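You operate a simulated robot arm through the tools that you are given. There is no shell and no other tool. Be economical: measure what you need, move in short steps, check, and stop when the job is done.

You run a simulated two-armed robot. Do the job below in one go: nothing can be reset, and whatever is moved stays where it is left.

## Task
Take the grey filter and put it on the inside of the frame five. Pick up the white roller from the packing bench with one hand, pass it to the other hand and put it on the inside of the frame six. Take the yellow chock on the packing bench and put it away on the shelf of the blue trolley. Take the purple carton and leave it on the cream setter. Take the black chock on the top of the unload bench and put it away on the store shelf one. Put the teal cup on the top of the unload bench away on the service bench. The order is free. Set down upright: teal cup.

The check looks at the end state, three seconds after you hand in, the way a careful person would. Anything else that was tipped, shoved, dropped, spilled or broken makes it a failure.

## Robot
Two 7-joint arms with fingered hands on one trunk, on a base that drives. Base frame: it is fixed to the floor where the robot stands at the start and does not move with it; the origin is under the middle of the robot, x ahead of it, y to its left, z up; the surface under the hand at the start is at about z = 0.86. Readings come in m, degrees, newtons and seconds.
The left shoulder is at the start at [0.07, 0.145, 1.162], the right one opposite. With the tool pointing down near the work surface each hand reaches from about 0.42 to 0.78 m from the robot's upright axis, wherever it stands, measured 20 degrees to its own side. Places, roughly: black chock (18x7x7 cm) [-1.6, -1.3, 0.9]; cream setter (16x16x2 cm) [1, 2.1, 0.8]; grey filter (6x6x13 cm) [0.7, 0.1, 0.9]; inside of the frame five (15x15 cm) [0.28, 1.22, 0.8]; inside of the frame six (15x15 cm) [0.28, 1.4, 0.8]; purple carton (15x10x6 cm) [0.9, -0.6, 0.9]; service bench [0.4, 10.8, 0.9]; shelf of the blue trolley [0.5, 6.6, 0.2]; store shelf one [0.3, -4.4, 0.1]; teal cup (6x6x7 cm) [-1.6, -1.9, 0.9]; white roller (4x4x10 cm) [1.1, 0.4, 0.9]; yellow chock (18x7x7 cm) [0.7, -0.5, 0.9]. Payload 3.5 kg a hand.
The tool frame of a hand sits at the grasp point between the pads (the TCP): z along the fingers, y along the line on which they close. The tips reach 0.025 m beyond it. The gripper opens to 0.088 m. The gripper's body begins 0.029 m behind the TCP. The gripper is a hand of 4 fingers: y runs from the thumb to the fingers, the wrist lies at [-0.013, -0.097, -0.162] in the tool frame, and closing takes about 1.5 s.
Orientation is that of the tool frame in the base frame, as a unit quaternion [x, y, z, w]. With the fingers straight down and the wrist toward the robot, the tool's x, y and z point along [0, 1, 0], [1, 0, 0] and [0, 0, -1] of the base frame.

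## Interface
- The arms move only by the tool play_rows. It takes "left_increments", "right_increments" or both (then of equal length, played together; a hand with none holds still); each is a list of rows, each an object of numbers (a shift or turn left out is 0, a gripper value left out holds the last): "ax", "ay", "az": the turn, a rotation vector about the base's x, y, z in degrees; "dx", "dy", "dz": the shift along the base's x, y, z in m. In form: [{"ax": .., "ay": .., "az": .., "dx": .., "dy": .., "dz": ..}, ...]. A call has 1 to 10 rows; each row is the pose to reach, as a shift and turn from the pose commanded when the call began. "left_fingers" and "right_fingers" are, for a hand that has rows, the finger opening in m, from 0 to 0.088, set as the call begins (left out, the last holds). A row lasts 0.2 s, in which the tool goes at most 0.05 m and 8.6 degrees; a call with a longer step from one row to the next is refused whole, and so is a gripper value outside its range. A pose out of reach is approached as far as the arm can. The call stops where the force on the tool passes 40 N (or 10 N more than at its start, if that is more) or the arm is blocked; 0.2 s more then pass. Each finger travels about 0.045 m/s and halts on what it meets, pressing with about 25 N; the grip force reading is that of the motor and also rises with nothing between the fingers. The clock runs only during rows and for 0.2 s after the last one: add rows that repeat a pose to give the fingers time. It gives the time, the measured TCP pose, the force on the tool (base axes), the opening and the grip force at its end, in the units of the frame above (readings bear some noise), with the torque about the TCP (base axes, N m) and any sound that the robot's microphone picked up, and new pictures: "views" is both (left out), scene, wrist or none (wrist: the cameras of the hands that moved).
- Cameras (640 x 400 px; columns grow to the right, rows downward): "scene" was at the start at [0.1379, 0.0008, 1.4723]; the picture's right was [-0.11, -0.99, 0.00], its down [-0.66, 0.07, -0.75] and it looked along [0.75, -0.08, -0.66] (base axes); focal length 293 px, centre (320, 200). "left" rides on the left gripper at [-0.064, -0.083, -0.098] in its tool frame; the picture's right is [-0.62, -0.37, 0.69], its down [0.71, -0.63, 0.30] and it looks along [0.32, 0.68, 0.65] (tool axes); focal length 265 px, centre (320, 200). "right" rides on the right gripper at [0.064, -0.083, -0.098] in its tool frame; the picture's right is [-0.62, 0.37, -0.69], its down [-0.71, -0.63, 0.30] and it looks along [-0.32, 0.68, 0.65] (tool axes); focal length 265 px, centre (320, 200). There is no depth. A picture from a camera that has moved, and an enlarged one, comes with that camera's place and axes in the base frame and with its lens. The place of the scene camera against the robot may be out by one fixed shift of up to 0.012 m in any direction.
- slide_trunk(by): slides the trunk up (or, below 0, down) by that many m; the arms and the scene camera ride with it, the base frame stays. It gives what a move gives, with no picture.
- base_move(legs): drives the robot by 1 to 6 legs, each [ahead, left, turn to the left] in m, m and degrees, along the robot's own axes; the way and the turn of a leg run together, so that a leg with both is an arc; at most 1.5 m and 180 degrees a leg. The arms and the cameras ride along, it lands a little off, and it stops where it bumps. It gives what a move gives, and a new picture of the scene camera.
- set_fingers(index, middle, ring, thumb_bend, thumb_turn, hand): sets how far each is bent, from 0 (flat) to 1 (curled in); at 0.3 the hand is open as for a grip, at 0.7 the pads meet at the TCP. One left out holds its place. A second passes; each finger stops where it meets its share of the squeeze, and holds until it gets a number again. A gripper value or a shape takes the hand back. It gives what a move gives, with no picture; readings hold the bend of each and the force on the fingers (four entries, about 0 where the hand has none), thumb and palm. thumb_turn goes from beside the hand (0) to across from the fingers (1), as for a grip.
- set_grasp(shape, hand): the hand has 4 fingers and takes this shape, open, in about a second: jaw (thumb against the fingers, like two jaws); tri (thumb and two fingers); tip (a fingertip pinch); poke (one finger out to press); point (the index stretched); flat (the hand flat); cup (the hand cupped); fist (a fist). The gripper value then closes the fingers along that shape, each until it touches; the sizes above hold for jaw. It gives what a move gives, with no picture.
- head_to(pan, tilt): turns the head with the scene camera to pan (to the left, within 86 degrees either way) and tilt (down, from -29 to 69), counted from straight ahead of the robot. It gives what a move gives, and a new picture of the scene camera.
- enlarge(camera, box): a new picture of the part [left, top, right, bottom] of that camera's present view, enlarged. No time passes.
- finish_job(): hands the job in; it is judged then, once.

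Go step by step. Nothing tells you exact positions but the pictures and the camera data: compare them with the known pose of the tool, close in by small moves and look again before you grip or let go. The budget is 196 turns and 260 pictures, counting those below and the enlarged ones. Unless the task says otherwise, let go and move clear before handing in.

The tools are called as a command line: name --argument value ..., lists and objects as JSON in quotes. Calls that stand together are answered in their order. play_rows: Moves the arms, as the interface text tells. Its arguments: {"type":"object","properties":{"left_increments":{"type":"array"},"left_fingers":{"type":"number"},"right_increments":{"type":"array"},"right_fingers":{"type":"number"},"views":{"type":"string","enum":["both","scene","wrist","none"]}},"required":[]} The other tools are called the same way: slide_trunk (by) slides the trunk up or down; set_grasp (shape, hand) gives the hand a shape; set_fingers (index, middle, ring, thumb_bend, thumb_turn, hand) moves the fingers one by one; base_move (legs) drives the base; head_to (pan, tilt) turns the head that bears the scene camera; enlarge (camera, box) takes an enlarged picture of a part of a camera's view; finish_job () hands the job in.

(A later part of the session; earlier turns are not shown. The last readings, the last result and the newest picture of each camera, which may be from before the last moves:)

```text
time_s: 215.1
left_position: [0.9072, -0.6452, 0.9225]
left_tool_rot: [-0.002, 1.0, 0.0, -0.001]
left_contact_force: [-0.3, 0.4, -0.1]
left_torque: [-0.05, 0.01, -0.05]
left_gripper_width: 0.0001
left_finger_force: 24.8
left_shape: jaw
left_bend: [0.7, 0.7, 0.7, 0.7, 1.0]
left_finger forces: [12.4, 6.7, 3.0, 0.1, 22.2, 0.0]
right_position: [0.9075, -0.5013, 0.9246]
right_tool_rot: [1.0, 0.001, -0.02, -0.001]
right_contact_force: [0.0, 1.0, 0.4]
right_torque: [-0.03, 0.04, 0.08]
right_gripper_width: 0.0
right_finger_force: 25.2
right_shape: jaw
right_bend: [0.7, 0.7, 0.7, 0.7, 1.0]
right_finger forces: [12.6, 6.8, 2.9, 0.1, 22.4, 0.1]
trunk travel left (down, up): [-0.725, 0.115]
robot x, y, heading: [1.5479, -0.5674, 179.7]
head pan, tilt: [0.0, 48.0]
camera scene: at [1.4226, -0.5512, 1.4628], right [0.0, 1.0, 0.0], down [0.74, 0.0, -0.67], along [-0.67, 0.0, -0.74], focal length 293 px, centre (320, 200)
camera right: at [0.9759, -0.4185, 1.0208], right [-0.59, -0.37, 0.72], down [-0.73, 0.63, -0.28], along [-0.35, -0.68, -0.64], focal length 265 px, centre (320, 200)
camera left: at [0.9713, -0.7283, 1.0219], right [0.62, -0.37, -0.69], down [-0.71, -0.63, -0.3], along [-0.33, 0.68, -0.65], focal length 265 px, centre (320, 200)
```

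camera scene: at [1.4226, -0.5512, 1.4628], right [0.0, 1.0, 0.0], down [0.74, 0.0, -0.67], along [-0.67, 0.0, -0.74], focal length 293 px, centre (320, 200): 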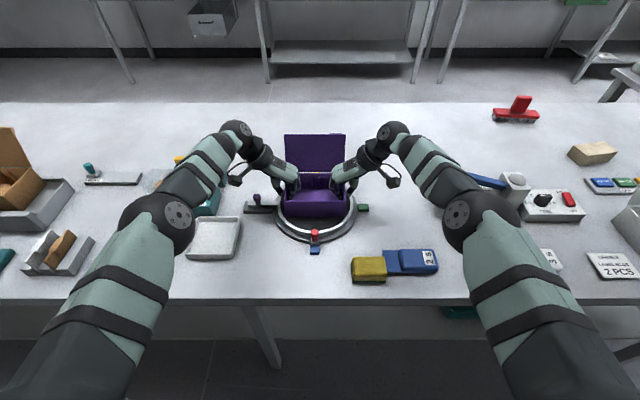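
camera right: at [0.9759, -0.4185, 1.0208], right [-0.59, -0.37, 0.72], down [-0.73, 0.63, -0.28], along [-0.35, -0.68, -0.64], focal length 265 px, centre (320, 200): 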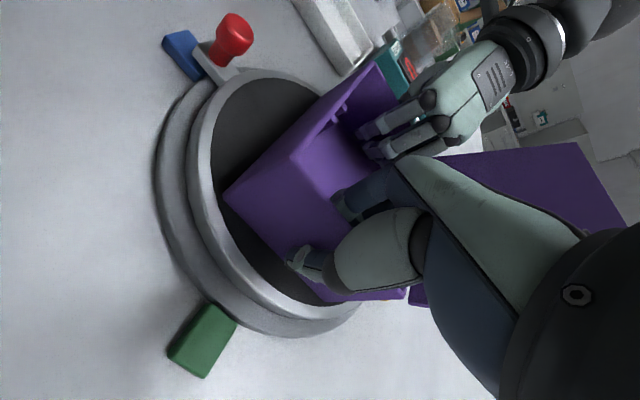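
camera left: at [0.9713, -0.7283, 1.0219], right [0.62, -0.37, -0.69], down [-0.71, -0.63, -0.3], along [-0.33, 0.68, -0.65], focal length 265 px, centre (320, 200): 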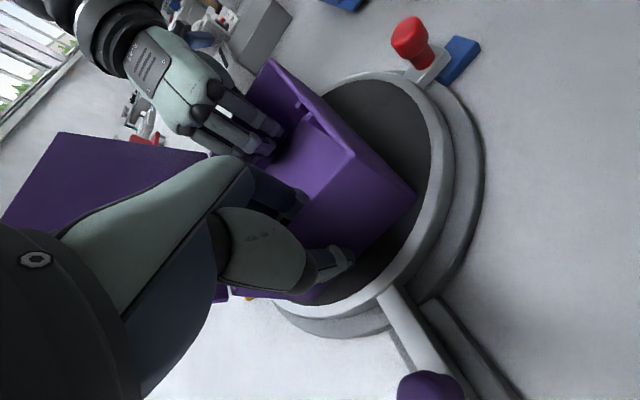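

Both hands report closure on thin walls. I test with a small lift.

play_rows --left_increments '[{"dz": 0.01}, {"dz": 0.02}, {"dz": 0.035}, {"dz": 0.05}]' --right_increments '[{"dz": 0.01}, {"dz": 0.02}, {"dz": 0.035}, {"dz": 0.05}]'

```text
time_s: 216.1
left_position: [0.9056, -0.6447, 0.9744]
left_tool_rot: [-0.002, 1.0, 0.001, 0.0]
left_contact_force: [0.3, 1.7, -1.5]
left_torque: [0.08, 0.03, -0.11]
left_gripper_width: 0.0001
left_finger_force: 24.8
left_shape: jaw
left_bend: [0.7, 0.7, 0.7, 0.7, 1.0]
left_finger forces: [13.3, 8.0, 3.9, 0.1, 22.2, 0.1]
right_position: [0.908, -0.5011, 0.9753]
right_tool_rot: [1.0, 0.0, -0.02, -0.001]
right_contact_force: [0.0, -2.3, -0.9]
right_torque: [-0.05, -0.01, 0.06]
right_gripper_width: 0.0001
right_finger_force: 24.9
right_shape: jaw
right_bend: [0.7, 0.7, 0.7, 0.7, 1.0]
right_finger forces: [14.3, 7.4, 3.1, 0.1, 22.1, 0.0]
trunk travel left (down, up): [-0.725, 0.115]
robot x, y, heading: [1.55, -0.5613, 179.3]
head pan, tilt: [0.0, 48.0]
camera scene: at [1.4233, -0.551, 1.4628], right [0.0, 1.0, 0.0], down [0.74, 0.0, -0.67], along [-0.67, 0.0, -0.74], focal length 293 px, centre (320, 200)
camera right: at [0.9758, -0.4175, 1.072], right [-0.59, -0.37, 0.72], down [-0.73, 0.63, -0.28], along [-0.35, -0.68, -0.64], focal length 265 px, centre (320, 200)
camera left: at [0.9699, -0.7278, 1.0728], right [0.62, -0.37, -0.69], down [-0.71, -0.63, -0.3], along [-0.33, 0.68, -0.65], focal length 265 px, centre (320, 200)
```

scene: 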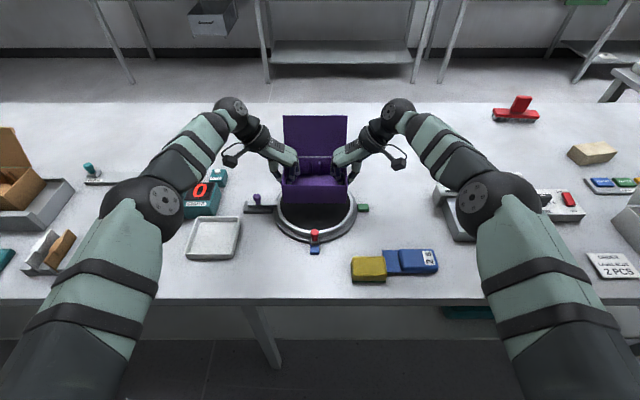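
right: 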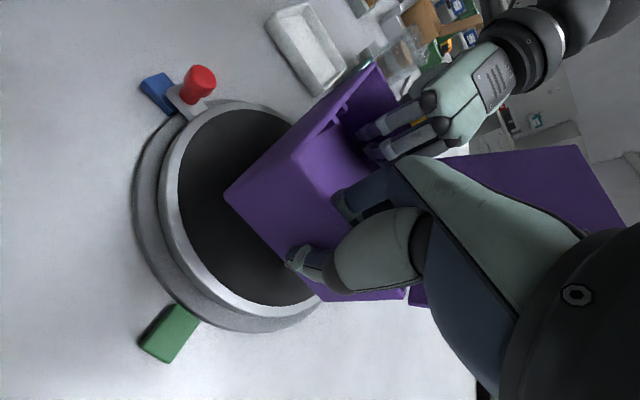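
left: 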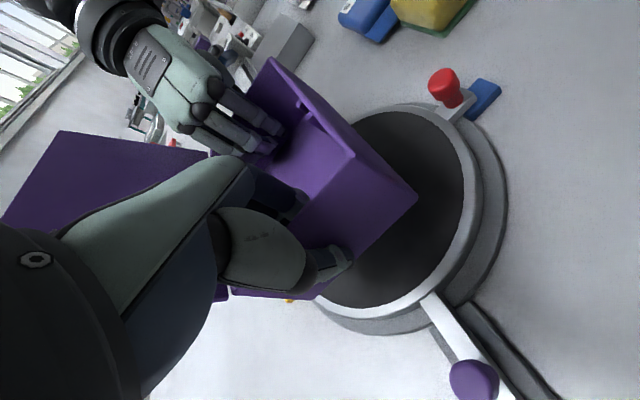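

The carton is lifted securely. I raise it, back off, and drive sideways to the cream setter.

play_rows --left_increments '[{"dz": 0.04}, {"dz": 0.08, "dx": 0.01}, {"dz": 0.11, "dx": 0.04}, {"dz": 0.12, "dx": 0.08}, {"dz": 0.12, "dx": 0.11}]' --right_increments '[{"dz": 0.04}, {"dz": 0.08, "dx": 0.01}, {"dz": 0.11, "dx": 0.04}, {"dz": 0.12, "dx": 0.08}, {"dz": 0.12, "dx": 0.11}]' --views "none"

base_move --legs '[[-0.35, 0, 0], [0, -1.35, 0], [0, -1.3, 0]]'

```text
time_s: 217.3
left_position: [1.017, -0.6446, 1.0948]
left_tool_rot: [-0.001, 1.0, 0.001, -0.001]
left_contact_force: [0.0, 6.3, -1.0]
left_torque: [0.12, -0.05, -0.1]
left_gripper_width: 0.0
left_finger_force: 25.3
left_shape: jaw
left_bend: [0.7, 0.7, 0.7, 0.7, 1.0]
left_finger forces: [15.2, 8.4, 3.9, 0.1, 21.8, 0.0]
right_position: [1.0188, -0.4987, 1.0988]
right_tool_rot: [1.0, 0.0, -0.021, 0.0]
right_contact_force: [0.6, -4.3, -0.1]
right_torque: [-0.11, -0.02, 0.07]
right_gripper_width: 0.0
right_finger_force: 24.6
right_shape: jaw
right_bend: [0.7, 0.7, 0.7, 0.7, 1.0]
right_finger forces: [15.1, 8.4, 3.8, 0.0, 21.9, 0.0]
trunk travel left (down, up): [-0.725, 0.115]
robot x, y, heading: [1.5501, -0.5603, 179.9]
head pan, tilt: [0.0, 48.0]
```

```text
time_s: 232.2
left_position: [1.3323, 2.0415, 1.0945]
left_tool_rot: [0.01, 1.0, 0.0, 0.0]
left_contact_force: [-0.2, 5.8, 0.4]
left_torque: [0.15, 0.04, -0.1]
left_gripper_width: 0.0
left_finger_force: 24.9
left_shape: jaw
left_bend: [0.7, 0.7, 0.7, 0.7, 1.0]
left_finger forces: [15.1, 8.2, 3.7, 0.1, 21.8, 0.0]
right_position: [1.3367, 2.1865, 1.0973]
right_tool_rot: [1.0, -0.011, -0.019, 0.0]
right_contact_force: [-0.7, -6.4, -0.9]
right_torque: [-0.13, -0.02, 0.1]
right_gripper_width: 0.0
right_finger_force: 24.8
right_shape: jaw
right_bend: [0.7, 0.7, 0.7, 0.7, 1.0]
right_finger forces: [15.2, 8.2, 3.9, 0.0, 21.9, 0.0]
trunk travel left (down, up): [-0.725, 0.115]
robot x, y, heading: [1.8651, 2.1112, 178.8]
head pan, tilt: [0.0, 48.0]
camera scene: at [1.7414, 2.1254, 1.4628], right [0.03, 1.0, 0.0], down [0.74, -0.02, -0.67], along [-0.67, 0.02, -0.74], focal length 293 px, centre (320, 200)
```

scene: 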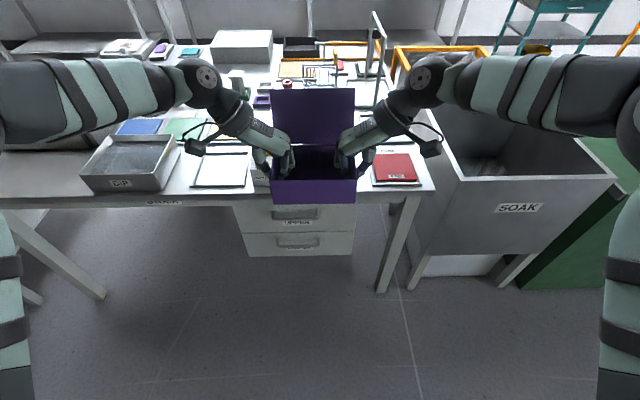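

enlarge --camera "scene" --box '[170, 90, 450, 230]'

enlarge --camera "right" --box '[0, 0, 640, 400]'

enlarge --camera "left" --box '[0, 0, 640, 400]'

```text
2.29 times, centred on (310, 160) of scene
camera zoom: at [1.7414, 2.1254, 1.4628], right [0.03, 1.0, 0.0], down [0.74, -0.02, -0.67], along [-0.67, 0.02, -0.74], focal length 669 px, centre (343, 291)
```

zoom: 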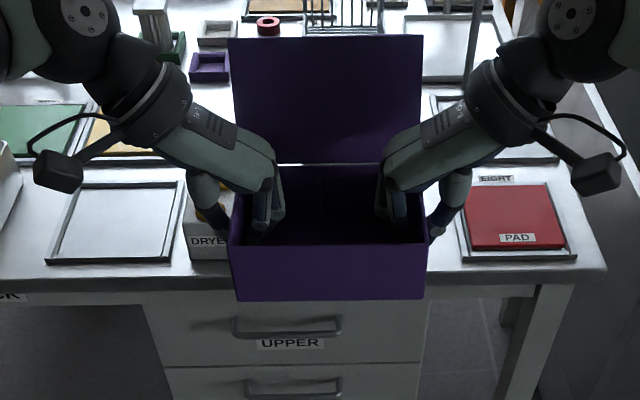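

```text
1.00 times, centred on (320, 200) of right (not enlarged: the box is as wide or as high as the picture)
camera zoom: at [1.4061, 2.2684, 1.1942], right [-0.6, -0.36, 0.72], down [-0.71, 0.65, -0.28], along [-0.37, -0.68, -0.64], focal length 265 px, centre (320, 200)
```

zoom: 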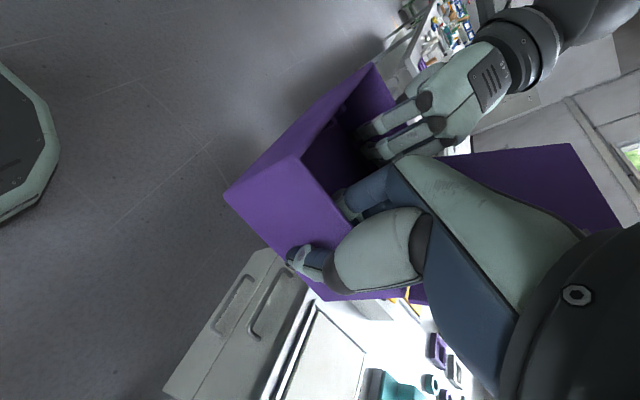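

```text
1.00 times, centred on (320, 200) of left (not enlarged: the box is as wide or as high as the picture)
camera zoom: at [1.3942, 1.9577, 1.1925], right [0.61, -0.38, -0.69], down [-0.73, -0.62, -0.3], along [-0.31, 0.69, -0.65], focal length 265 px, centre (320, 200)
```

zoom: 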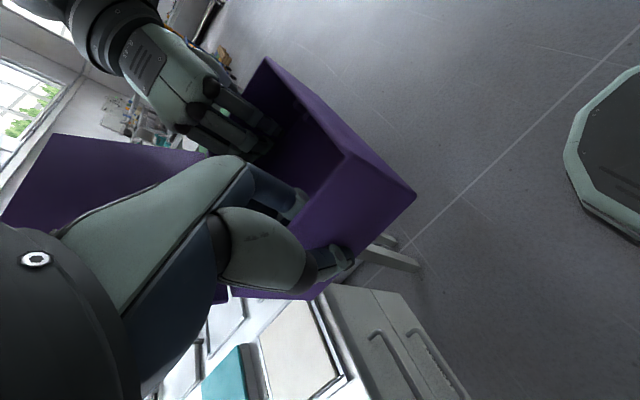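

The setter is hidden behind the carton; I back up a bit to see it.

base_move --legs '[[-0.3, 0.0, 0]]'

play_rows --left_increments '[{"dz": -0.04}, {"dz": -0.08}, {"dz": -0.12}, {"dz": -0.16}]' --right_increments '[{"dz": -0.04}, {"dz": -0.08}, {"dz": -0.12}, {"dz": -0.16}]' --views "none"

head_to --pan 0 --tilt 35

```text
time_s: 234.2
left_position: [1.6272, 2.037, 1.093]
left_tool_rot: [0.012, 1.0, 0.0, 0.001]
left_contact_force: [0.1, 2.7, -0.3]
left_torque: [0.08, 0.0, -0.13]
left_gripper_width: 0.0002
left_finger_force: 25.6
left_shape: jaw
left_bend: [0.7, 0.7, 0.7, 0.7, 1.0]
left_finger forces: [14.5, 7.8, 3.5, 0.1, 22.7, 0.0]
right_position: [1.6308, 2.1816, 1.0957]
right_tool_rot: [1.0, -0.013, -0.019, -0.001]
right_contact_force: [-0.7, -3.6, 0.1]
right_torque: [-0.08, 0.01, 0.11]
right_gripper_width: 0.0001
right_finger_force: 25.2
right_shape: jaw
right_bend: [0.7, 0.7, 0.7, 0.7, 1.0]
right_finger forces: [14.6, 7.8, 3.5, 0.0, 22.6, 0.0]
trunk travel left (down, up): [-0.725, 0.115]
robot x, y, heading: [2.1622, 2.1017, 178.1]
head pan, tilt: [0.0, 48.0]
camera scene: at [2.0358, 2.1182, 1.4626], right [0.03, 1.0, 0.0], down [0.74, -0.02, -0.67], along [-0.67, 0.02, -0.74], focal length 293 px, centre (320, 200)
```

scene: 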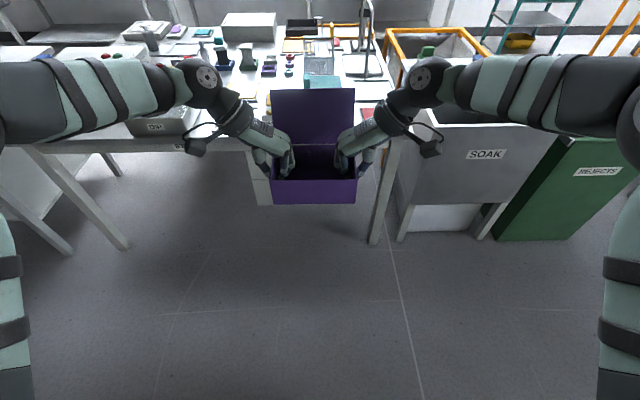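

```text
time_s: 235.2
left_position: [1.6279, 2.0382, 0.9314]
left_tool_rot: [0.013, 1.0, 0.001, 0.001]
left_contact_force: [-0.2, -0.4, -0.2]
left_torque: [0.02, -0.04, -0.02]
left_gripper_width: 0.0
left_finger_force: 25.1
left_shape: jaw
left_bend: [0.7, 0.7, 0.7, 0.7, 1.0]
left_finger forces: [14.1, 6.8, 2.9, 0.0, 24.9, 0.0]
right_position: [1.6285, 2.183, 0.9355]
right_tool_rot: [1.0, -0.013, -0.019, 0.001]
right_contact_force: [0.6, 1.7, -0.8]
right_torque: [-0.01, -0.03, 0.1]
right_gripper_width: 0.0
right_finger_force: 25.1
right_shape: jaw
right_bend: [0.7, 0.7, 0.7, 0.7, 1.0]
right_finger forces: [12.7, 7.7, 3.9, 0.1, 25.3, 0.0]
trunk travel left (down, up): [-0.725, 0.115]
robot x, y, heading: [2.1659, 2.103, 178.3]
head pan, tilt: [0.0, 48.0]
```

```text
time_s: 235.9
left_position: [1.6294, 2.0372, 0.9334]
left_tool_rot: [0.013, 1.0, 0.001, 0.0]
left_contact_force: [-0.7, 0.3, 0.0]
left_torque: [0.04, -0.03, -0.07]
left_gripper_width: 0.0001
left_finger_force: 25.1
left_shape: jaw
left_bend: [0.7, 0.7, 0.7, 0.7, 1.0]
left_finger forces: [14.5, 7.1, 3.0, 0.1, 24.2, 0.1]
right_position: [1.6321, 2.1824, 0.9372]
right_tool_rot: [1.0, -0.012, -0.02, 0.0]
right_contact_force: [0.3, -0.1, -0.5]
right_torque: [0.02, -0.01, 0.12]
right_gripper_width: 0.0002
right_finger_force: 25.3
right_shape: jaw
right_bend: [0.7, 0.7, 0.7, 0.7, 1.0]
right_finger forces: [13.1, 8.1, 3.9, 0.1, 24.8, 0.0]
trunk travel left (down, up): [-0.725, 0.115]
robot x, y, heading: [2.1637, 2.1054, 178.5]
head pan, tilt: [0.0, 35.0]
camera scene: at [2.0288, 2.1184, 1.4818], right [0.03, 1.0, 0.0], down [0.57, -0.02, -0.82], along [-0.82, 0.02, -0.57], focal length 293 px, centre (320, 200)
```

scene: 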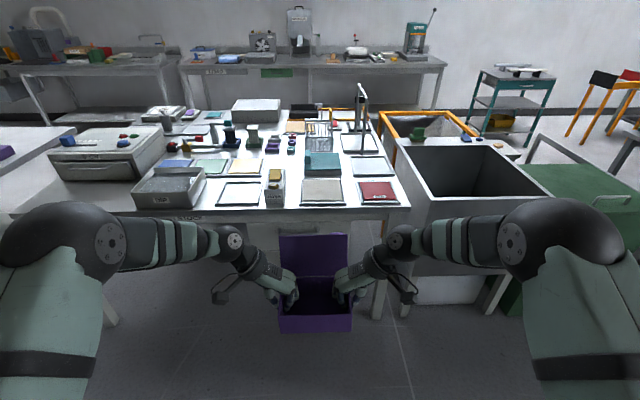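

enlarge --camera "scene" --box '[200, 90, 420, 230]'

```text
2.86 times, centred on (310, 160) of scene
camera zoom: at [2.0288, 2.1184, 1.4818], right [0.03, 1.0, 0.0], down [0.57, -0.02, -0.82], along [-0.82, 0.02, -0.57], focal length 836 px, centre (349, 314)
```

zoom: 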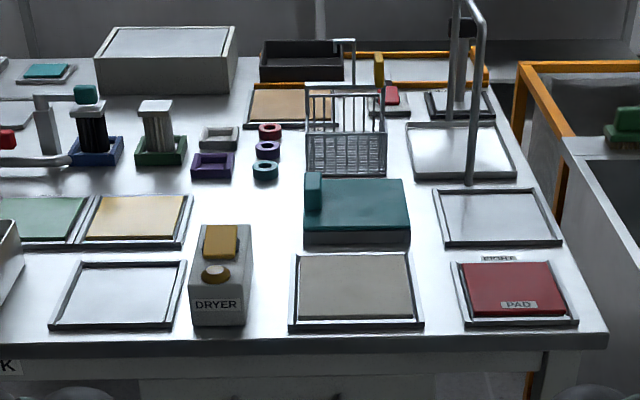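

The cream setter is a plate at about (1.005, 2.153), with a DRYER box just left of it. I raise the carton and drive in over it.

play_rows --left_increments '[{"dz": 0.04}, {"dz": 0.08}, {"dz": 0.12}]' --right_increments '[{"dz": 0.04}, {"dz": 0.08}, {"dz": 0.12}]' --views "none"

base_move --legs '[[0, 0, 1.5], [0.3, -0.06, 0], [0.25, 0, 0]]'

head_to --pan 0 --tilt 55

enlarge --camera "left" --box '[0, 0, 640, 400]'

enlarge --camera "right" --box '[0, 0, 640, 400]'

```text
time_s: 236.8
left_position: [1.6271, 2.0373, 1.0538]
left_tool_rot: [0.014, 1.0, 0.0, -0.001]
left_contact_force: [0.9, 1.9, 0.0]
left_torque: [0.04, -0.01, -0.14]
left_gripper_width: 0.0002
left_finger_force: 25.2
left_shape: jaw
left_bend: [0.7, 0.7, 0.7, 0.7, 1.0]
left_finger forces: [13.4, 8.3, 4.0, 0.0, 24.5, 0.0]
right_position: [1.6331, 2.1806, 1.0602]
right_tool_rot: [1.0, -0.013, -0.02, 0.001]
right_contact_force: [0.5, -0.1, -1.0]
right_torque: [-0.01, 0.01, 0.04]
right_gripper_width: 0.0
right_finger_force: 24.8
right_shape: jaw
right_bend: [0.7, 0.7, 0.7, 0.7, 1.0]
right_finger forces: [14.8, 7.1, 2.9, 0.0, 23.8, 0.0]
trunk travel left (down, up): [-0.725, 0.115]
robot x, y, heading: [2.1664, 2.1013, 178.4]
head pan, tilt: [0.0, 35.0]
```

```text
time_s: 240.6
left_position: [1.073, 2.0799, 1.0529]
left_tool_rot: [-0.004, 1.0, 0.0, 0.0]
left_contact_force: [0.6, 5.9, -0.1]
left_torque: [0.11, -0.01, -0.11]
left_gripper_width: 0.0
left_finger_force: 25.0
left_shape: jaw
left_bend: [0.7, 0.7, 0.7, 0.7, 1.0]
left_finger forces: [14.8, 8.6, 4.1, 0.1, 22.6, 0.1]
right_position: [1.0755, 2.2233, 1.0595]
right_tool_rot: [1.0, 0.004, -0.02, 0.0]
right_contact_force: [-0.1, -5.5, -1.9]
right_torque: [-0.07, -0.01, 0.07]
right_gripper_width: 0.0001
right_finger_force: 25.1
right_shape: jaw
right_bend: [0.7, 0.7, 0.7, 0.71, 1.0]
right_finger forces: [15.3, 8.2, 3.6, 0.0, 21.9, 0.1]
trunk travel left (down, up): [-0.725, 0.115]
robot x, y, heading: [1.607, 2.1643, -179.9]
head pan, tilt: [0.0, 35.0]
camera scene: at [1.4741, 2.1738, 1.482], right [0.0, 1.0, 0.0], down [0.57, 0.0, -0.82], along [-0.82, 0.0, -0.57], focal length 293 px, centre (320, 200)
```

scene: 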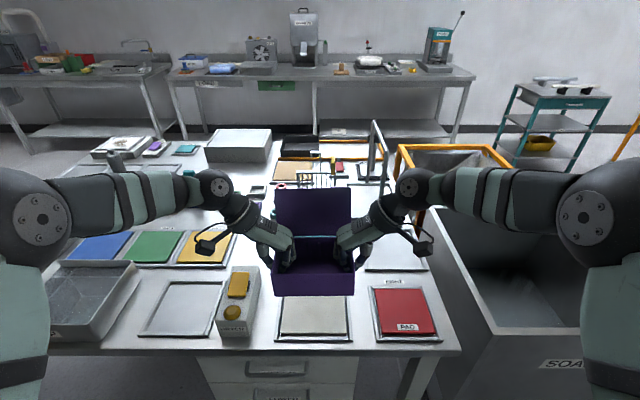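

```text
time_s: 241.5
left_position: [1.0709, 2.0788, 1.0526]
left_tool_rot: [-0.003, 1.0, 0.0, 0.001]
left_contact_force: [1.0, 1.5, -0.1]
left_torque: [0.04, 0.01, -0.12]
left_gripper_width: 0.0
left_finger_force: 24.7
left_shape: jaw
left_bend: [0.7, 0.7, 0.7, 0.7, 1.0]
left_finger forces: [14.1, 7.9, 3.7, 0.0, 23.7, 0.0]
right_position: [1.0738, 2.2231, 1.0598]
right_tool_rot: [1.0, 0.004, -0.02, -0.001]
right_contact_force: [-1.1, -1.8, -0.9]
right_torque: [-0.06, 0.0, 0.07]
right_gripper_width: 0.0
right_finger_force: 24.9
right_shape: jaw
right_bend: [0.7, 0.7, 0.7, 0.7, 1.0]
right_finger forces: [14.3, 7.5, 3.2, 0.1, 23.2, 0.1]
trunk travel left (down, up): [-0.725, 0.115]
robot x, y, heading: [1.6065, 2.161, -179.8]
head pan, tilt: [0.0, 55.0]
camera scene: at [1.4882, 2.1739, 1.4536], right [0.0, 1.0, 0.0], down [0.82, 0.0, -0.57], along [-0.57, 0.0, -0.82], focal length 293 px, centre (320, 200)
```

scene: 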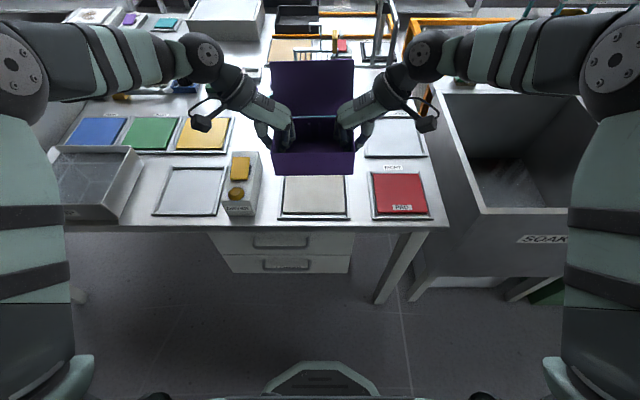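

```text
1.00 times, centred on (320, 200) of left (not enlarged: the box is as wide or as high as the picture)
camera zoom: at [1.136, 1.9965, 1.1514], right [0.62, -0.36, -0.69], down [-0.71, -0.63, -0.31], along [-0.33, 0.68, -0.65], focal length 265 px, centre (320, 200)
```

zoom: 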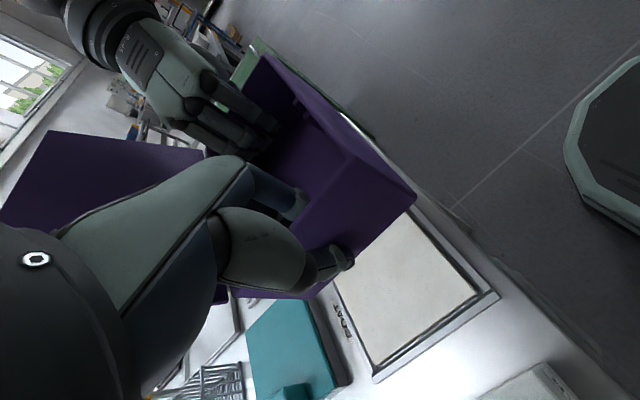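

```text
1.00 times, centred on (320, 200) of right (not enlarged: the box is as wide or as high as the picture)
camera zoom: at [1.1415, 2.3072, 1.1559], right [-0.59, -0.37, 0.72], down [-0.73, 0.63, -0.28], along [-0.35, -0.69, -0.64], focal length 265 px, centre (320, 200)
```

zoom: 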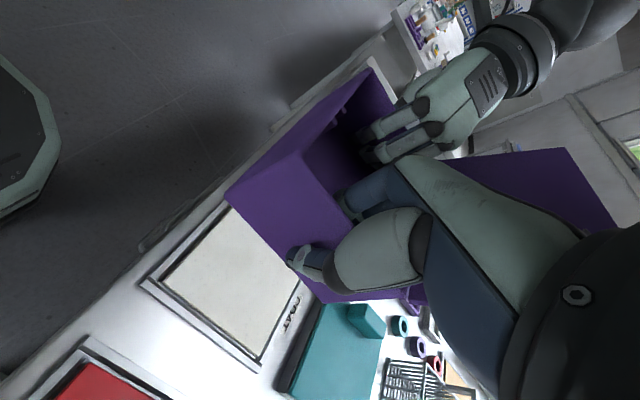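

Wrist cameras put the setter centre at (1.00, 2.148). I shift the carton forward by 7 cm and lower it close to the plate.

play_rows --left_increments '[{"dx": -0.035, "dy": -0.002}, {"dx": -0.071, "dy": -0.003}, {"dx": -0.071, "dy": -0.003, "dz": -0.04}, {"dx": -0.071, "dy": -0.003, "dz": -0.08}, {"dx": -0.071, "dy": -0.003, "dz": -0.12}, {"dx": -0.071, "dy": -0.003, "dz": -0.155}]' --right_increments '[{"dx": -0.036, "dy": -0.002}, {"dx": -0.073, "dy": -0.003}, {"dx": -0.073, "dy": -0.003, "dz": -0.042}, {"dx": -0.073, "dy": -0.003, "dz": -0.082}, {"dx": -0.073, "dy": -0.003, "dz": -0.122}, {"dx": -0.073, "dy": -0.003, "dz": -0.159}]'

```text
time_s: 242.9
left_position: [0.9968, 2.0789, 0.898]
left_tool_rot: [-0.003, 1.0, 0.0, 0.001]
left_contact_force: [0.1, -1.7, 0.9]
left_torque: [-0.03, 0.05, -0.12]
left_gripper_width: 0.0
left_finger_force: 24.9
left_shape: jaw
left_bend: [0.7, 0.7, 0.7, 0.7, 1.0]
left_finger forces: [12.0, 7.4, 4.1, 0.0, 25.2, 0.0]
right_position: [1.0024, 2.2232, 0.8984]
right_tool_rot: [1.0, 0.004, -0.019, 0.0]
right_contact_force: [-0.8, 2.1, -0.8]
right_torque: [0.02, 0.01, 0.02]
right_gripper_width: 0.0002
right_finger_force: 24.8
right_shape: jaw
right_bend: [0.7, 0.7, 0.7, 0.7, 1.0]
right_finger forces: [13.8, 6.5, 2.6, 0.0, 24.5, 0.0]
trunk travel left (down, up): [-0.725, 0.115]
robot x, y, heading: [1.6102, 2.1687, -179.7]
head pan, tilt: [0.0, 55.0]
camera scene: at [1.4873, 2.174, 1.4535], right [0.0, 1.0, 0.0], down [0.82, 0.0, -0.57], along [-0.57, 0.0, -0.82], focal length 293 px, centre (320, 200)
camera right: at [1.0704, 2.3063, 0.9947], right [-0.59, -0.37, 0.72], down [-0.73, 0.62, -0.28], along [-0.34, -0.69, -0.64], focal length 265 px, centre (320, 200)
camera left: at [1.0619, 1.996, 0.9968], right [0.62, -0.36, -0.69], down [-0.71, -0.64, -0.31], along [-0.33, 0.68, -0.65], focal length 265 px, centre (320, 200)
```

scene: 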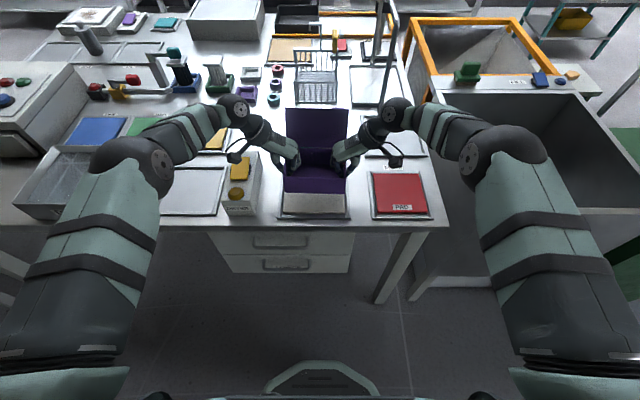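
right: 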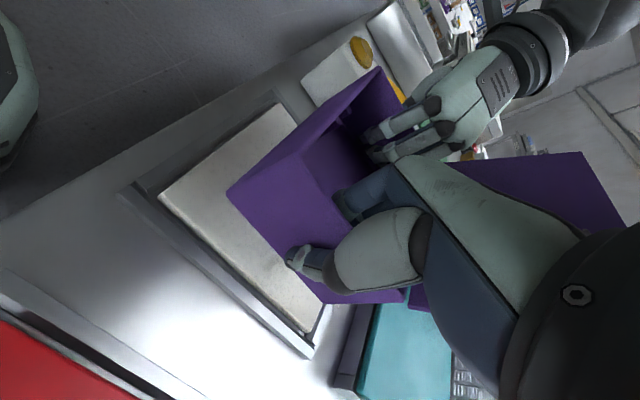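
left: 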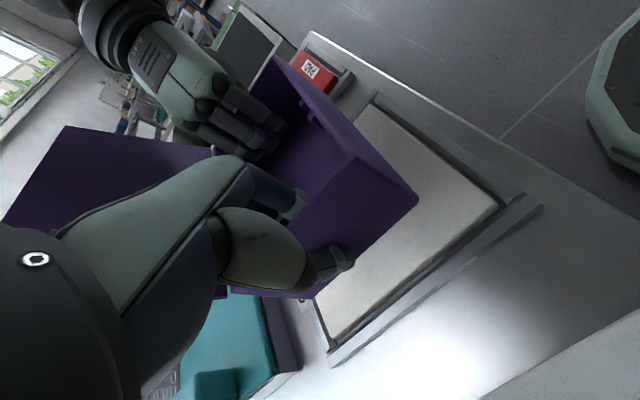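

Well centred; a 5 mm trim and lower to contact.

play_rows --left_increments '[{"dy": -0.004, "dz": -0.015}, {"dy": -0.005, "dz": -0.025}, {"dy": -0.005, "dz": -0.03}, {"dy": -0.005, "dz": -0.035}, {"dy": -0.005, "dz": -0.039}, {"dy": -0.005, "dz": -0.042}]' --right_increments '[{"dy": -0.004, "dz": -0.015}, {"dy": -0.005, "dz": -0.025}, {"dy": -0.005, "dz": -0.03}, {"dy": -0.005, "dz": -0.035}, {"dy": -0.005, "dz": -0.039}, {"dy": -0.005, "dz": -0.042}]' --views "wrist"

```text
time_s: 244.3
left_position: [1.0002, 2.0707, 0.8571]
left_tool_rot: [-0.003, 1.0, 0.001, 0.0]
left_contact_force: [-0.3, 1.8, 0.3]
left_torque: [0.06, 0.02, -0.08]
left_gripper_width: 0.0001
left_finger_force: 25.0
left_shape: jaw
left_bend: [0.7, 0.7, 0.7, 0.7, 1.0]
left_finger forces: [14.2, 7.4, 3.1, 0.1, 23.6, 0.1]
right_position: [1.0024, 2.2159, 0.8584]
right_tool_rot: [1.0, 0.004, -0.02, 0.0]
right_contact_force: [0.6, -0.9, -0.9]
right_torque: [-0.02, -0.04, 0.07]
right_gripper_width: 0.0002
right_finger_force: 24.9
right_shape: jaw
right_bend: [0.7, 0.7, 0.7, 0.7, 1.0]
right_finger forces: [13.3, 7.9, 3.8, 0.0, 23.8, 0.1]
trunk travel left (down, up): [-0.725, 0.115]
robot x, y, heading: [1.6067, 2.1626, -179.8]
head pan, tilt: [0.0, 55.0]
camera right: at [1.0695, 2.2992, 0.9549], right [-0.59, -0.37, 0.72], down [-0.73, 0.62, -0.28], along [-0.35, -0.69, -0.64], focal length 265 px, centre (320, 200)
camera left: at [1.0648, 1.9883, 0.9554], right [0.62, -0.36, -0.69], down [-0.71, -0.63, -0.31], along [-0.33, 0.68, -0.65], focal length 265 px, centre (320, 200)
```

right: 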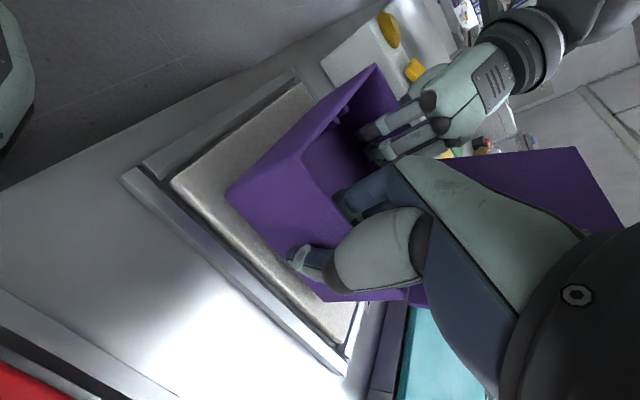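
left: 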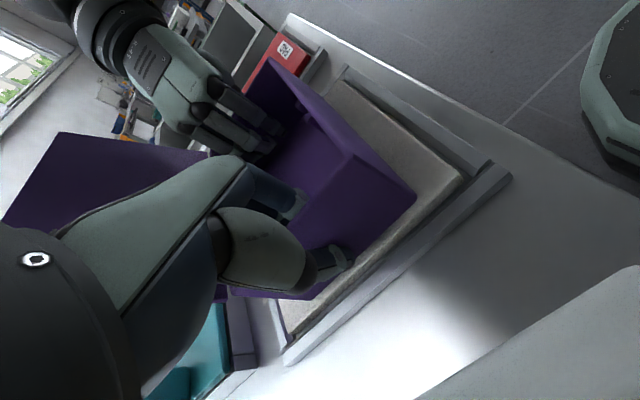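

play_rows --left_increments '[{"dz": -0.004}, {"dz": -0.008}, {"dz": -0.012}, {"dz": -0.016}, {"dz": -0.02}, {"dz": -0.024}]' --right_increments '[{"dz": -0.004}, {"dz": -0.008}, {"dz": -0.012}, {"dz": -0.016}, {"dz": -0.02}, {"dz": -0.024}]' --views "wrist"

```text
time_s: 245.7
left_position: [0.9995, 2.0724, 0.8479]
left_tool_rot: [-0.003, 1.0, 0.005, -0.014]
left_contact_force: [7.0, -2.4, 21.3]
left_torque: [-0.03, -0.14, -0.09]
left_gripper_width: 0.0001
left_finger_force: 24.5
left_shape: jaw
left_bend: [0.7, 0.7, 0.7, 0.71, 1.0]
left_finger forces: [15.8, 8.6, 2.9, 0.0, 29.4, 0.0]
right_position: [1.0018, 2.2162, 0.8482]
right_tool_rot: [0.999, 0.003, -0.032, 0.003]
right_contact_force: [6.7, 3.0, 20.2]
right_torque: [0.08, -0.11, 0.1]
right_gripper_width: 0.0001
right_finger_force: 24.7
right_shape: jaw
right_bend: [0.7, 0.7, 0.7, 0.71, 1.0]
right_finger forces: [15.1, 8.3, 2.8, 0.1, 29.4, 0.1]
trunk travel left (down, up): [-0.725, 0.115]
robot x, y, heading: [1.607, 2.1662, -179.9]
head pan, tilt: [0.0, 55.0]
stopped in row 6 (left hand): the force on the tool passed its limit at 42 N (the readings are from after the stop); the commanded pose is now the measured one
camera right: at [1.0717, 2.2998, 0.9435], right [-0.57, -0.37, 0.73], down [-0.74, 0.62, -0.26], along [-0.36, -0.69, -0.63], focal length 265 px, centre (320, 200)
camera left: at [1.0669, 1.988, 0.9443], right [0.6, -0.36, -0.71], down [-0.72, -0.63, -0.29], along [-0.35, 0.69, -0.64], focal length 265 px, centre (320, 200)
```

right: 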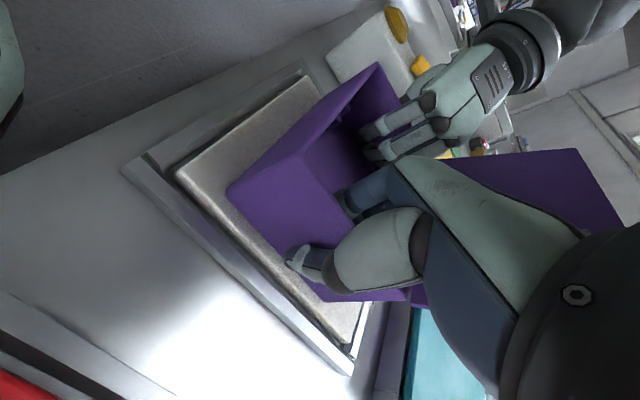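
left: 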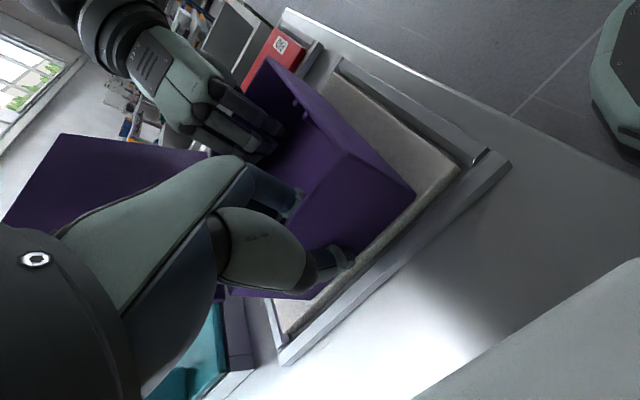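

Contact with the tile. I ease off, open both hands, and rise.

play_rows --left_increments '[{"dz": 0.003}, {"dz": 0.003}]' --right_increments '[{"dz": 0.003}, {"dz": 0.003}]' --views "none"

play_rows --left_increments '[{"dz": 0}, {"dz": 0}, {"dz": 0}, {"dz": 0}, {"dz": 0}, {"dz": 0}, {"dz": 0.03}, {"dz": 0.07}, {"dz": 0.11}, {"dz": 0.15}]' --right_increments '[{"dz": 0}, {"dz": 0}, {"dz": 0}, {"dz": 0}, {"dz": 0}, {"dz": 0}, {"dz": 0.03}, {"dz": 0.07}, {"dz": 0.11}, {"dz": 0.15}]' --left_fingers 0.06 --right_fingers 0.06 --views "wrist"

```text
time_s: 246.3
left_position: [0.9995, 2.072, 0.8474]
left_tool_rot: [-0.003, 1.0, 0.004, -0.012]
left_contact_force: [5.9, -1.5, 21.2]
left_torque: [-0.05, -0.09, -0.1]
left_gripper_width: 0.0001
left_finger_force: 24.6
left_shape: jaw
left_bend: [0.7, 0.7, 0.7, 0.71, 1.0]
left_finger forces: [16.0, 8.9, 3.0, 0.1, 28.9, 0.0]
right_position: [1.0024, 2.2154, 0.8484]
right_tool_rot: [1.0, 0.003, -0.031, 0.003]
right_contact_force: [3.8, 0.2, 12.2]
right_torque: [0.05, -0.06, 0.1]
right_gripper_width: 0.0
right_finger_force: 25.3
right_shape: jaw
right_bend: [0.7, 0.7, 0.7, 0.71, 1.0]
right_finger forces: [15.9, 8.5, 3.1, 0.0, 27.4, 0.0]
trunk travel left (down, up): [-0.725, 0.115]
robot x, y, heading: [1.6082, 2.1614, -179.7]
head pan, tilt: [0.0, 55.0]
```

```text
time_s: 248.5
left_position: [0.9945, 2.0695, 0.9927]
left_tool_rot: [-0.003, 1.0, 0.002, -0.008]
left_contact_force: [0.4, -0.2, -0.1]
left_torque: [0.01, 0.0, -0.04]
left_gripper_width: 0.0596
left_finger_force: 0.0
left_shape: jaw
left_bend: [0.28, 0.38, 0.34, 0.6, 1.0]
left_finger forces: [0.1, 0.1, 0.0, 0.0, 0.0, 0.0]
right_position: [0.9986, 2.2171, 0.9946]
right_tool_rot: [1.0, 0.002, -0.027, 0.003]
right_contact_force: [0.7, 0.9, 0.6]
right_torque: [-0.04, 0.0, 0.02]
right_gripper_width: 0.0598
right_finger_force: 0.0
right_shape: jaw
right_bend: [0.28, 0.38, 0.34, 0.6, 1.0]
right_finger forces: [0.0, 0.0, 0.0, 0.0, 0.0, 0.0]
trunk travel left (down, up): [-0.725, 0.115]
robot x, y, heading: [1.6044, 2.1658, -179.7]
head pan, tilt: [0.0, 55.0]
camera right: at [1.068, 2.301, 1.0903], right [-0.58, -0.37, 0.73], down [-0.73, 0.63, -0.27], along [-0.36, -0.69, -0.63], focal length 265 px, centre (320, 200)
camera left: at [1.0606, 1.9867, 1.0902], right [0.61, -0.36, -0.7], down [-0.71, -0.63, -0.3], along [-0.34, 0.68, -0.64], focal length 265 px, centre (320, 200)
```

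right: 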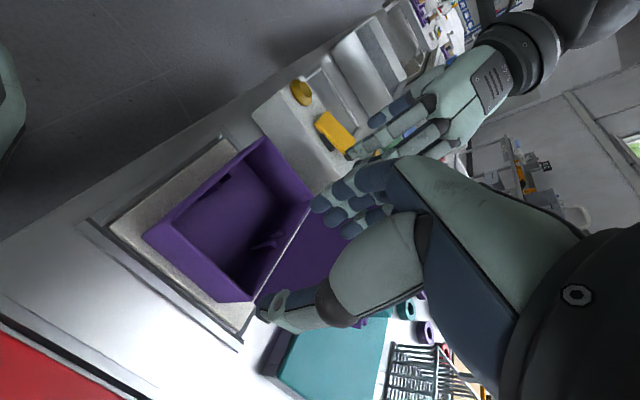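
left: 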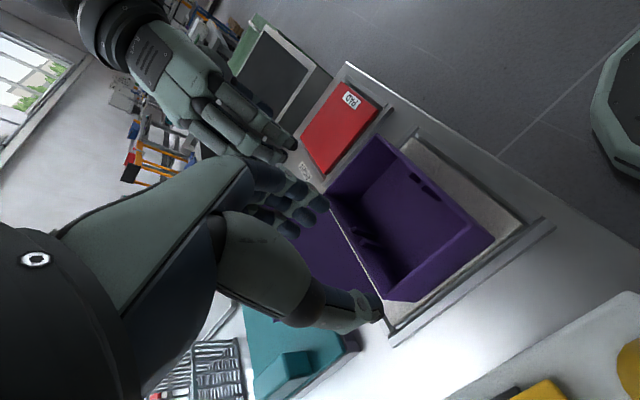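

The carton sits on the setter. I lift and retract both hands and drive back to the roller, which the left hand will take.

play_rows --left_increments '[{"dz": 0.04}, {"dz": 0.08}, {"dz": 0.1, "dx": 0.04}, {"dz": 0.1, "dx": 0.08}]' --right_increments '[{"dz": 0.04}, {"dz": 0.08}, {"dz": 0.1, "dx": 0.04, "dy": 0.03}, {"dz": 0.1, "dx": 0.08, "dy": 0.06}]' --left_fingers 0.088 --right_fingers 0.088 --views "none"

base_move --legs '[[-0.3, 0, 0], [0, 0.85, 0], [0, 0.82, 0], [0.28, 0, 0]]'

enlarge --camera "left" --box '[0, 0, 640, 400]'

```text
refused: row 3 steps farther than a row can; nothing moved
```

```text
time_s: 260.3
left_position: [1.0299, 0.3417, 0.9933]
left_tool_rot: [-0.014, 1.0, 0.003, -0.009]
left_contact_force: [-0.5, -0.2, -0.1]
left_torque: [-0.01, 0.03, -0.03]
left_gripper_width: 0.0595
left_finger_force: 0.0
left_shape: jaw
left_bend: [0.28, 0.38, 0.34, 0.6, 1.0]
left_finger forces: [0.0, 0.1, 0.1, 0.0, 0.0, 0.0]
right_position: [1.0334, 0.4882, 0.9944]
right_tool_rot: [1.0, 0.012, -0.027, 0.003]
right_contact_force: [-0.1, -0.6, -1.3]
right_torque: [0.02, 0.01, -0.01]
right_gripper_width: 0.06
right_finger_force: 0.0
right_shape: jaw
right_bend: [0.28, 0.38, 0.34, 0.6, 1.0]
right_finger forces: [0.0, 0.1, 0.0, 0.0, 0.1, 0.0]
trunk travel left (down, up): [-0.725, 0.115]
robot x, y, heading: [1.6433, 0.4481, -178.4]
head pan, tilt: [0.0, 55.0]
camera scene: at [1.5251, 0.4552, 1.4537], right [-0.02, 1.0, 0.0], down [0.82, 0.02, -0.57], along [-0.57, -0.01, -0.82], focal length 293 px, centre (320, 200)
```

scene: 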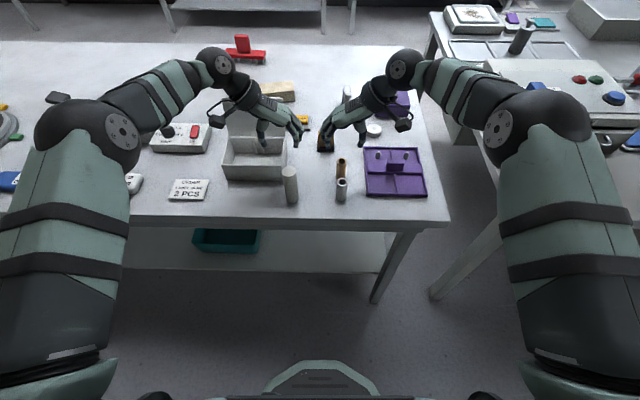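

```text
1.00 times, centred on (320, 200) of left (not enlarged: the box is as wide or as high as the picture)
camera zoom: at [1.0987, 0.2593, 1.0899], right [0.62, -0.35, -0.71], down [-0.7, -0.65, -0.3], along [-0.35, 0.68, -0.64], focal length 265 px, centre (320, 200)
```

zoom: 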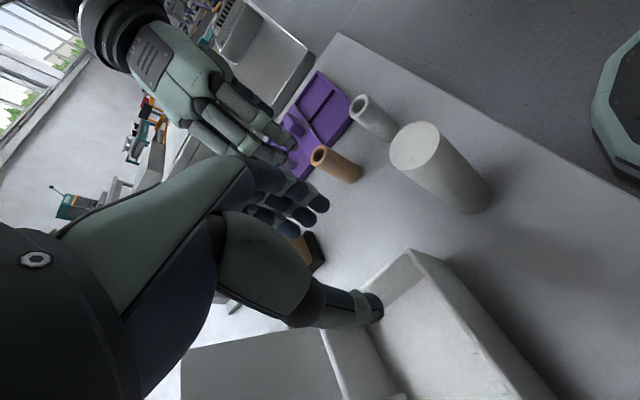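

The hands stayed low while driving because the raise was refused, but nothing was touched and the roller still stands at about (1.103, 0.369). I raise both hands, then position the left one above the roller.

play_rows --left_increments '[{"dz": 0.04}, {"dz": 0.07}, {"dz": 0.07, "dx": 0.04, "dy": 0.015}, {"dz": 0.07, "dx": 0.073, "dy": 0.028}, {"dz": 0.03, "dx": 0.073, "dy": 0.028}]' --right_increments '[{"dz": 0.04}, {"dz": 0.08}, {"dz": 0.1, "dy": 0.03, "dx": 0.02}, {"dz": 0.1, "dy": 0.06, "dx": 0.05}, {"dz": 0.1, "dy": 0.09, "dx": 0.08}]' --left_fingers 0.088 --right_fingers 0.088

```text
time_s: 261.5
left_position: [1.106, 0.3669, 1.0188]
left_tool_rot: [-0.014, 1.0, 0.003, -0.007]
left_contact_force: [0.1, -0.3, 0.6]
left_torque: [0.03, -0.01, -0.01]
left_gripper_width: 0.0877
left_finger_force: 0.0
left_shape: jaw
left_bend: [0.3, 0.3, 0.3, 0.3, 0.98]
left_finger forces: [0.1, 0.0, 0.0, 0.0, 0.0, 0.0]
right_position: [1.1096, 0.5758, 1.0939]
right_tool_rot: [1.0, 0.013, -0.027, 0.003]
right_contact_force: [-0.3, -0.4, 0.5]
right_torque: [-0.02, -0.03, 0.05]
right_gripper_width: 0.0879
right_finger_force: 0.0
right_shape: jaw
right_bend: [0.3, 0.3, 0.3, 0.3, 0.98]
right_finger forces: [0.0, 0.1, 0.1, 0.1, 0.0, 0.1]
trunk travel left (down, up): [-0.725, 0.115]
robot x, y, heading: [1.642, 0.4464, -178.9]
head pan, tilt: [0.0, 55.0]
camera scene: at [1.5221, 0.4547, 1.4534], right [-0.02, 1.0, 0.0], down [0.82, 0.02, -0.57], along [-0.57, -0.01, -0.82], focal length 293 px, centre (320, 200)
camera right: at [1.1759, 0.6605, 1.1897], right [-0.57, -0.38, 0.73], down [-0.75, 0.61, -0.27], along [-0.34, -0.7, -0.63], focal length 265 px, centre (320, 200)
camera left: at [1.1736, 0.2866, 1.1164], right [0.62, -0.35, -0.7], down [-0.7, -0.65, -0.3], along [-0.35, 0.68, -0.64], focal length 265 px, centre (320, 200)
```

scene: 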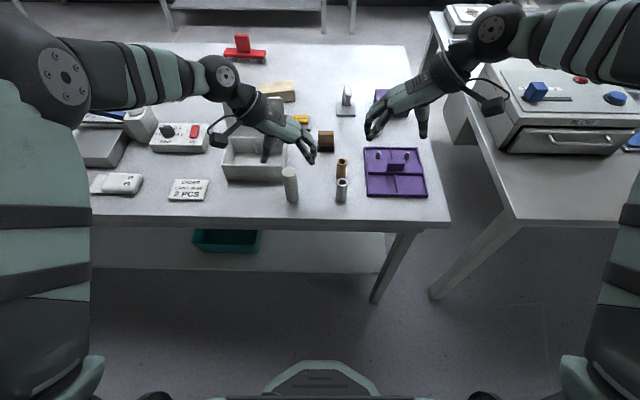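
right: 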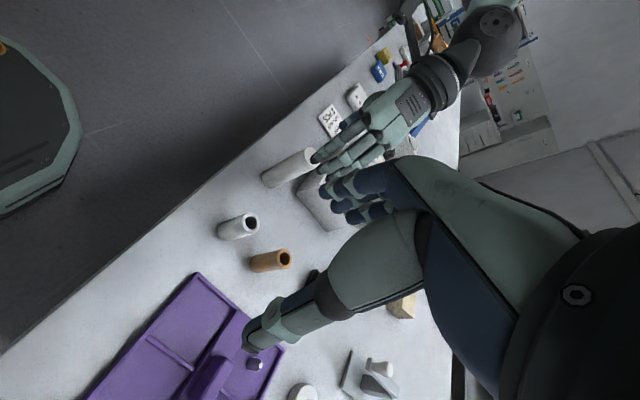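
left: 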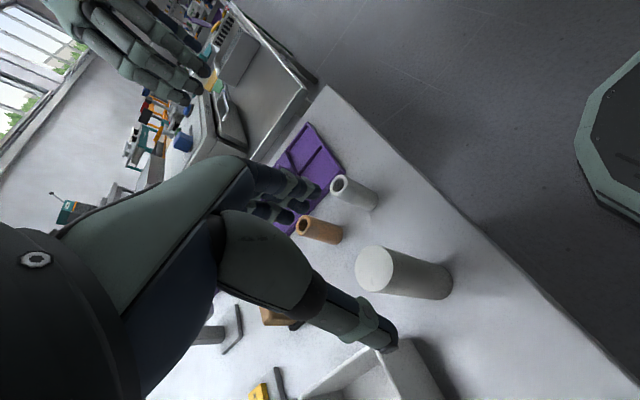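

play_rows --left_increments '[{"dx": -0.005, "dz": -0.03}, {"dx": -0.005, "dz": -0.06}, {"dx": -0.005, "dz": -0.075}, {"dx": -0.005, "dz": -0.081}]' --views "wrist"

```text
time_s: 262.5
left_position: [1.0982, 0.3694, 0.9401]
left_tool_rot: [-0.014, 1.0, 0.003, -0.008]
left_contact_force: [-0.2, 0.0, -0.5]
left_torque: [0.0, -0.01, 0.03]
left_gripper_width: 0.0879
left_finger_force: 0.1
left_shape: jaw
left_bend: [0.3, 0.3, 0.3, 0.3, 0.98]
left_finger forces: [0.1, 0.0, 0.0, 0.1, 0.0, 0.0]
right_position: [1.1099, 0.5756, 1.0944]
right_tool_rot: [1.0, 0.011, -0.027, 0.003]
right_contact_force: [1.4, -0.3, -0.2]
right_torque: [0.01, -0.01, -0.04]
right_gripper_width: 0.0875
right_finger_force: 0.0
right_shape: jaw
right_bend: [0.3, 0.3, 0.3, 0.3, 0.98]
right_finger forces: [0.0, 0.0, 0.0, 0.1, 0.0, 0.0]
trunk travel left (down, up): [-0.725, 0.115]
robot x, y, heading: [1.6427, 0.4444, -178.5]
head pan, tilt: [0.0, 55.0]
camera left: at [1.1652, 0.2875, 1.0379], right [0.62, -0.35, -0.7], down [-0.7, -0.65, -0.3], along [-0.35, 0.68, -0.64], focal length 265 px, centre (320, 200)
```

left: 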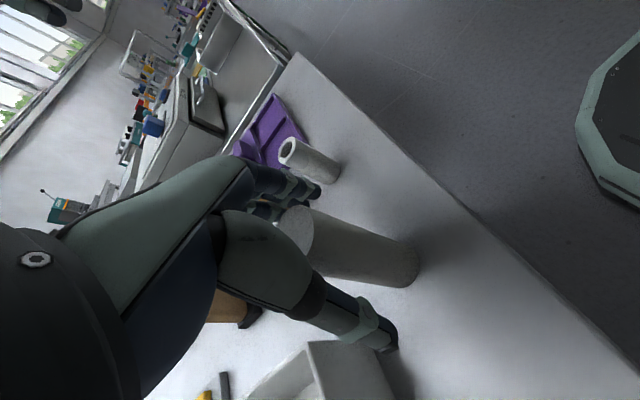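

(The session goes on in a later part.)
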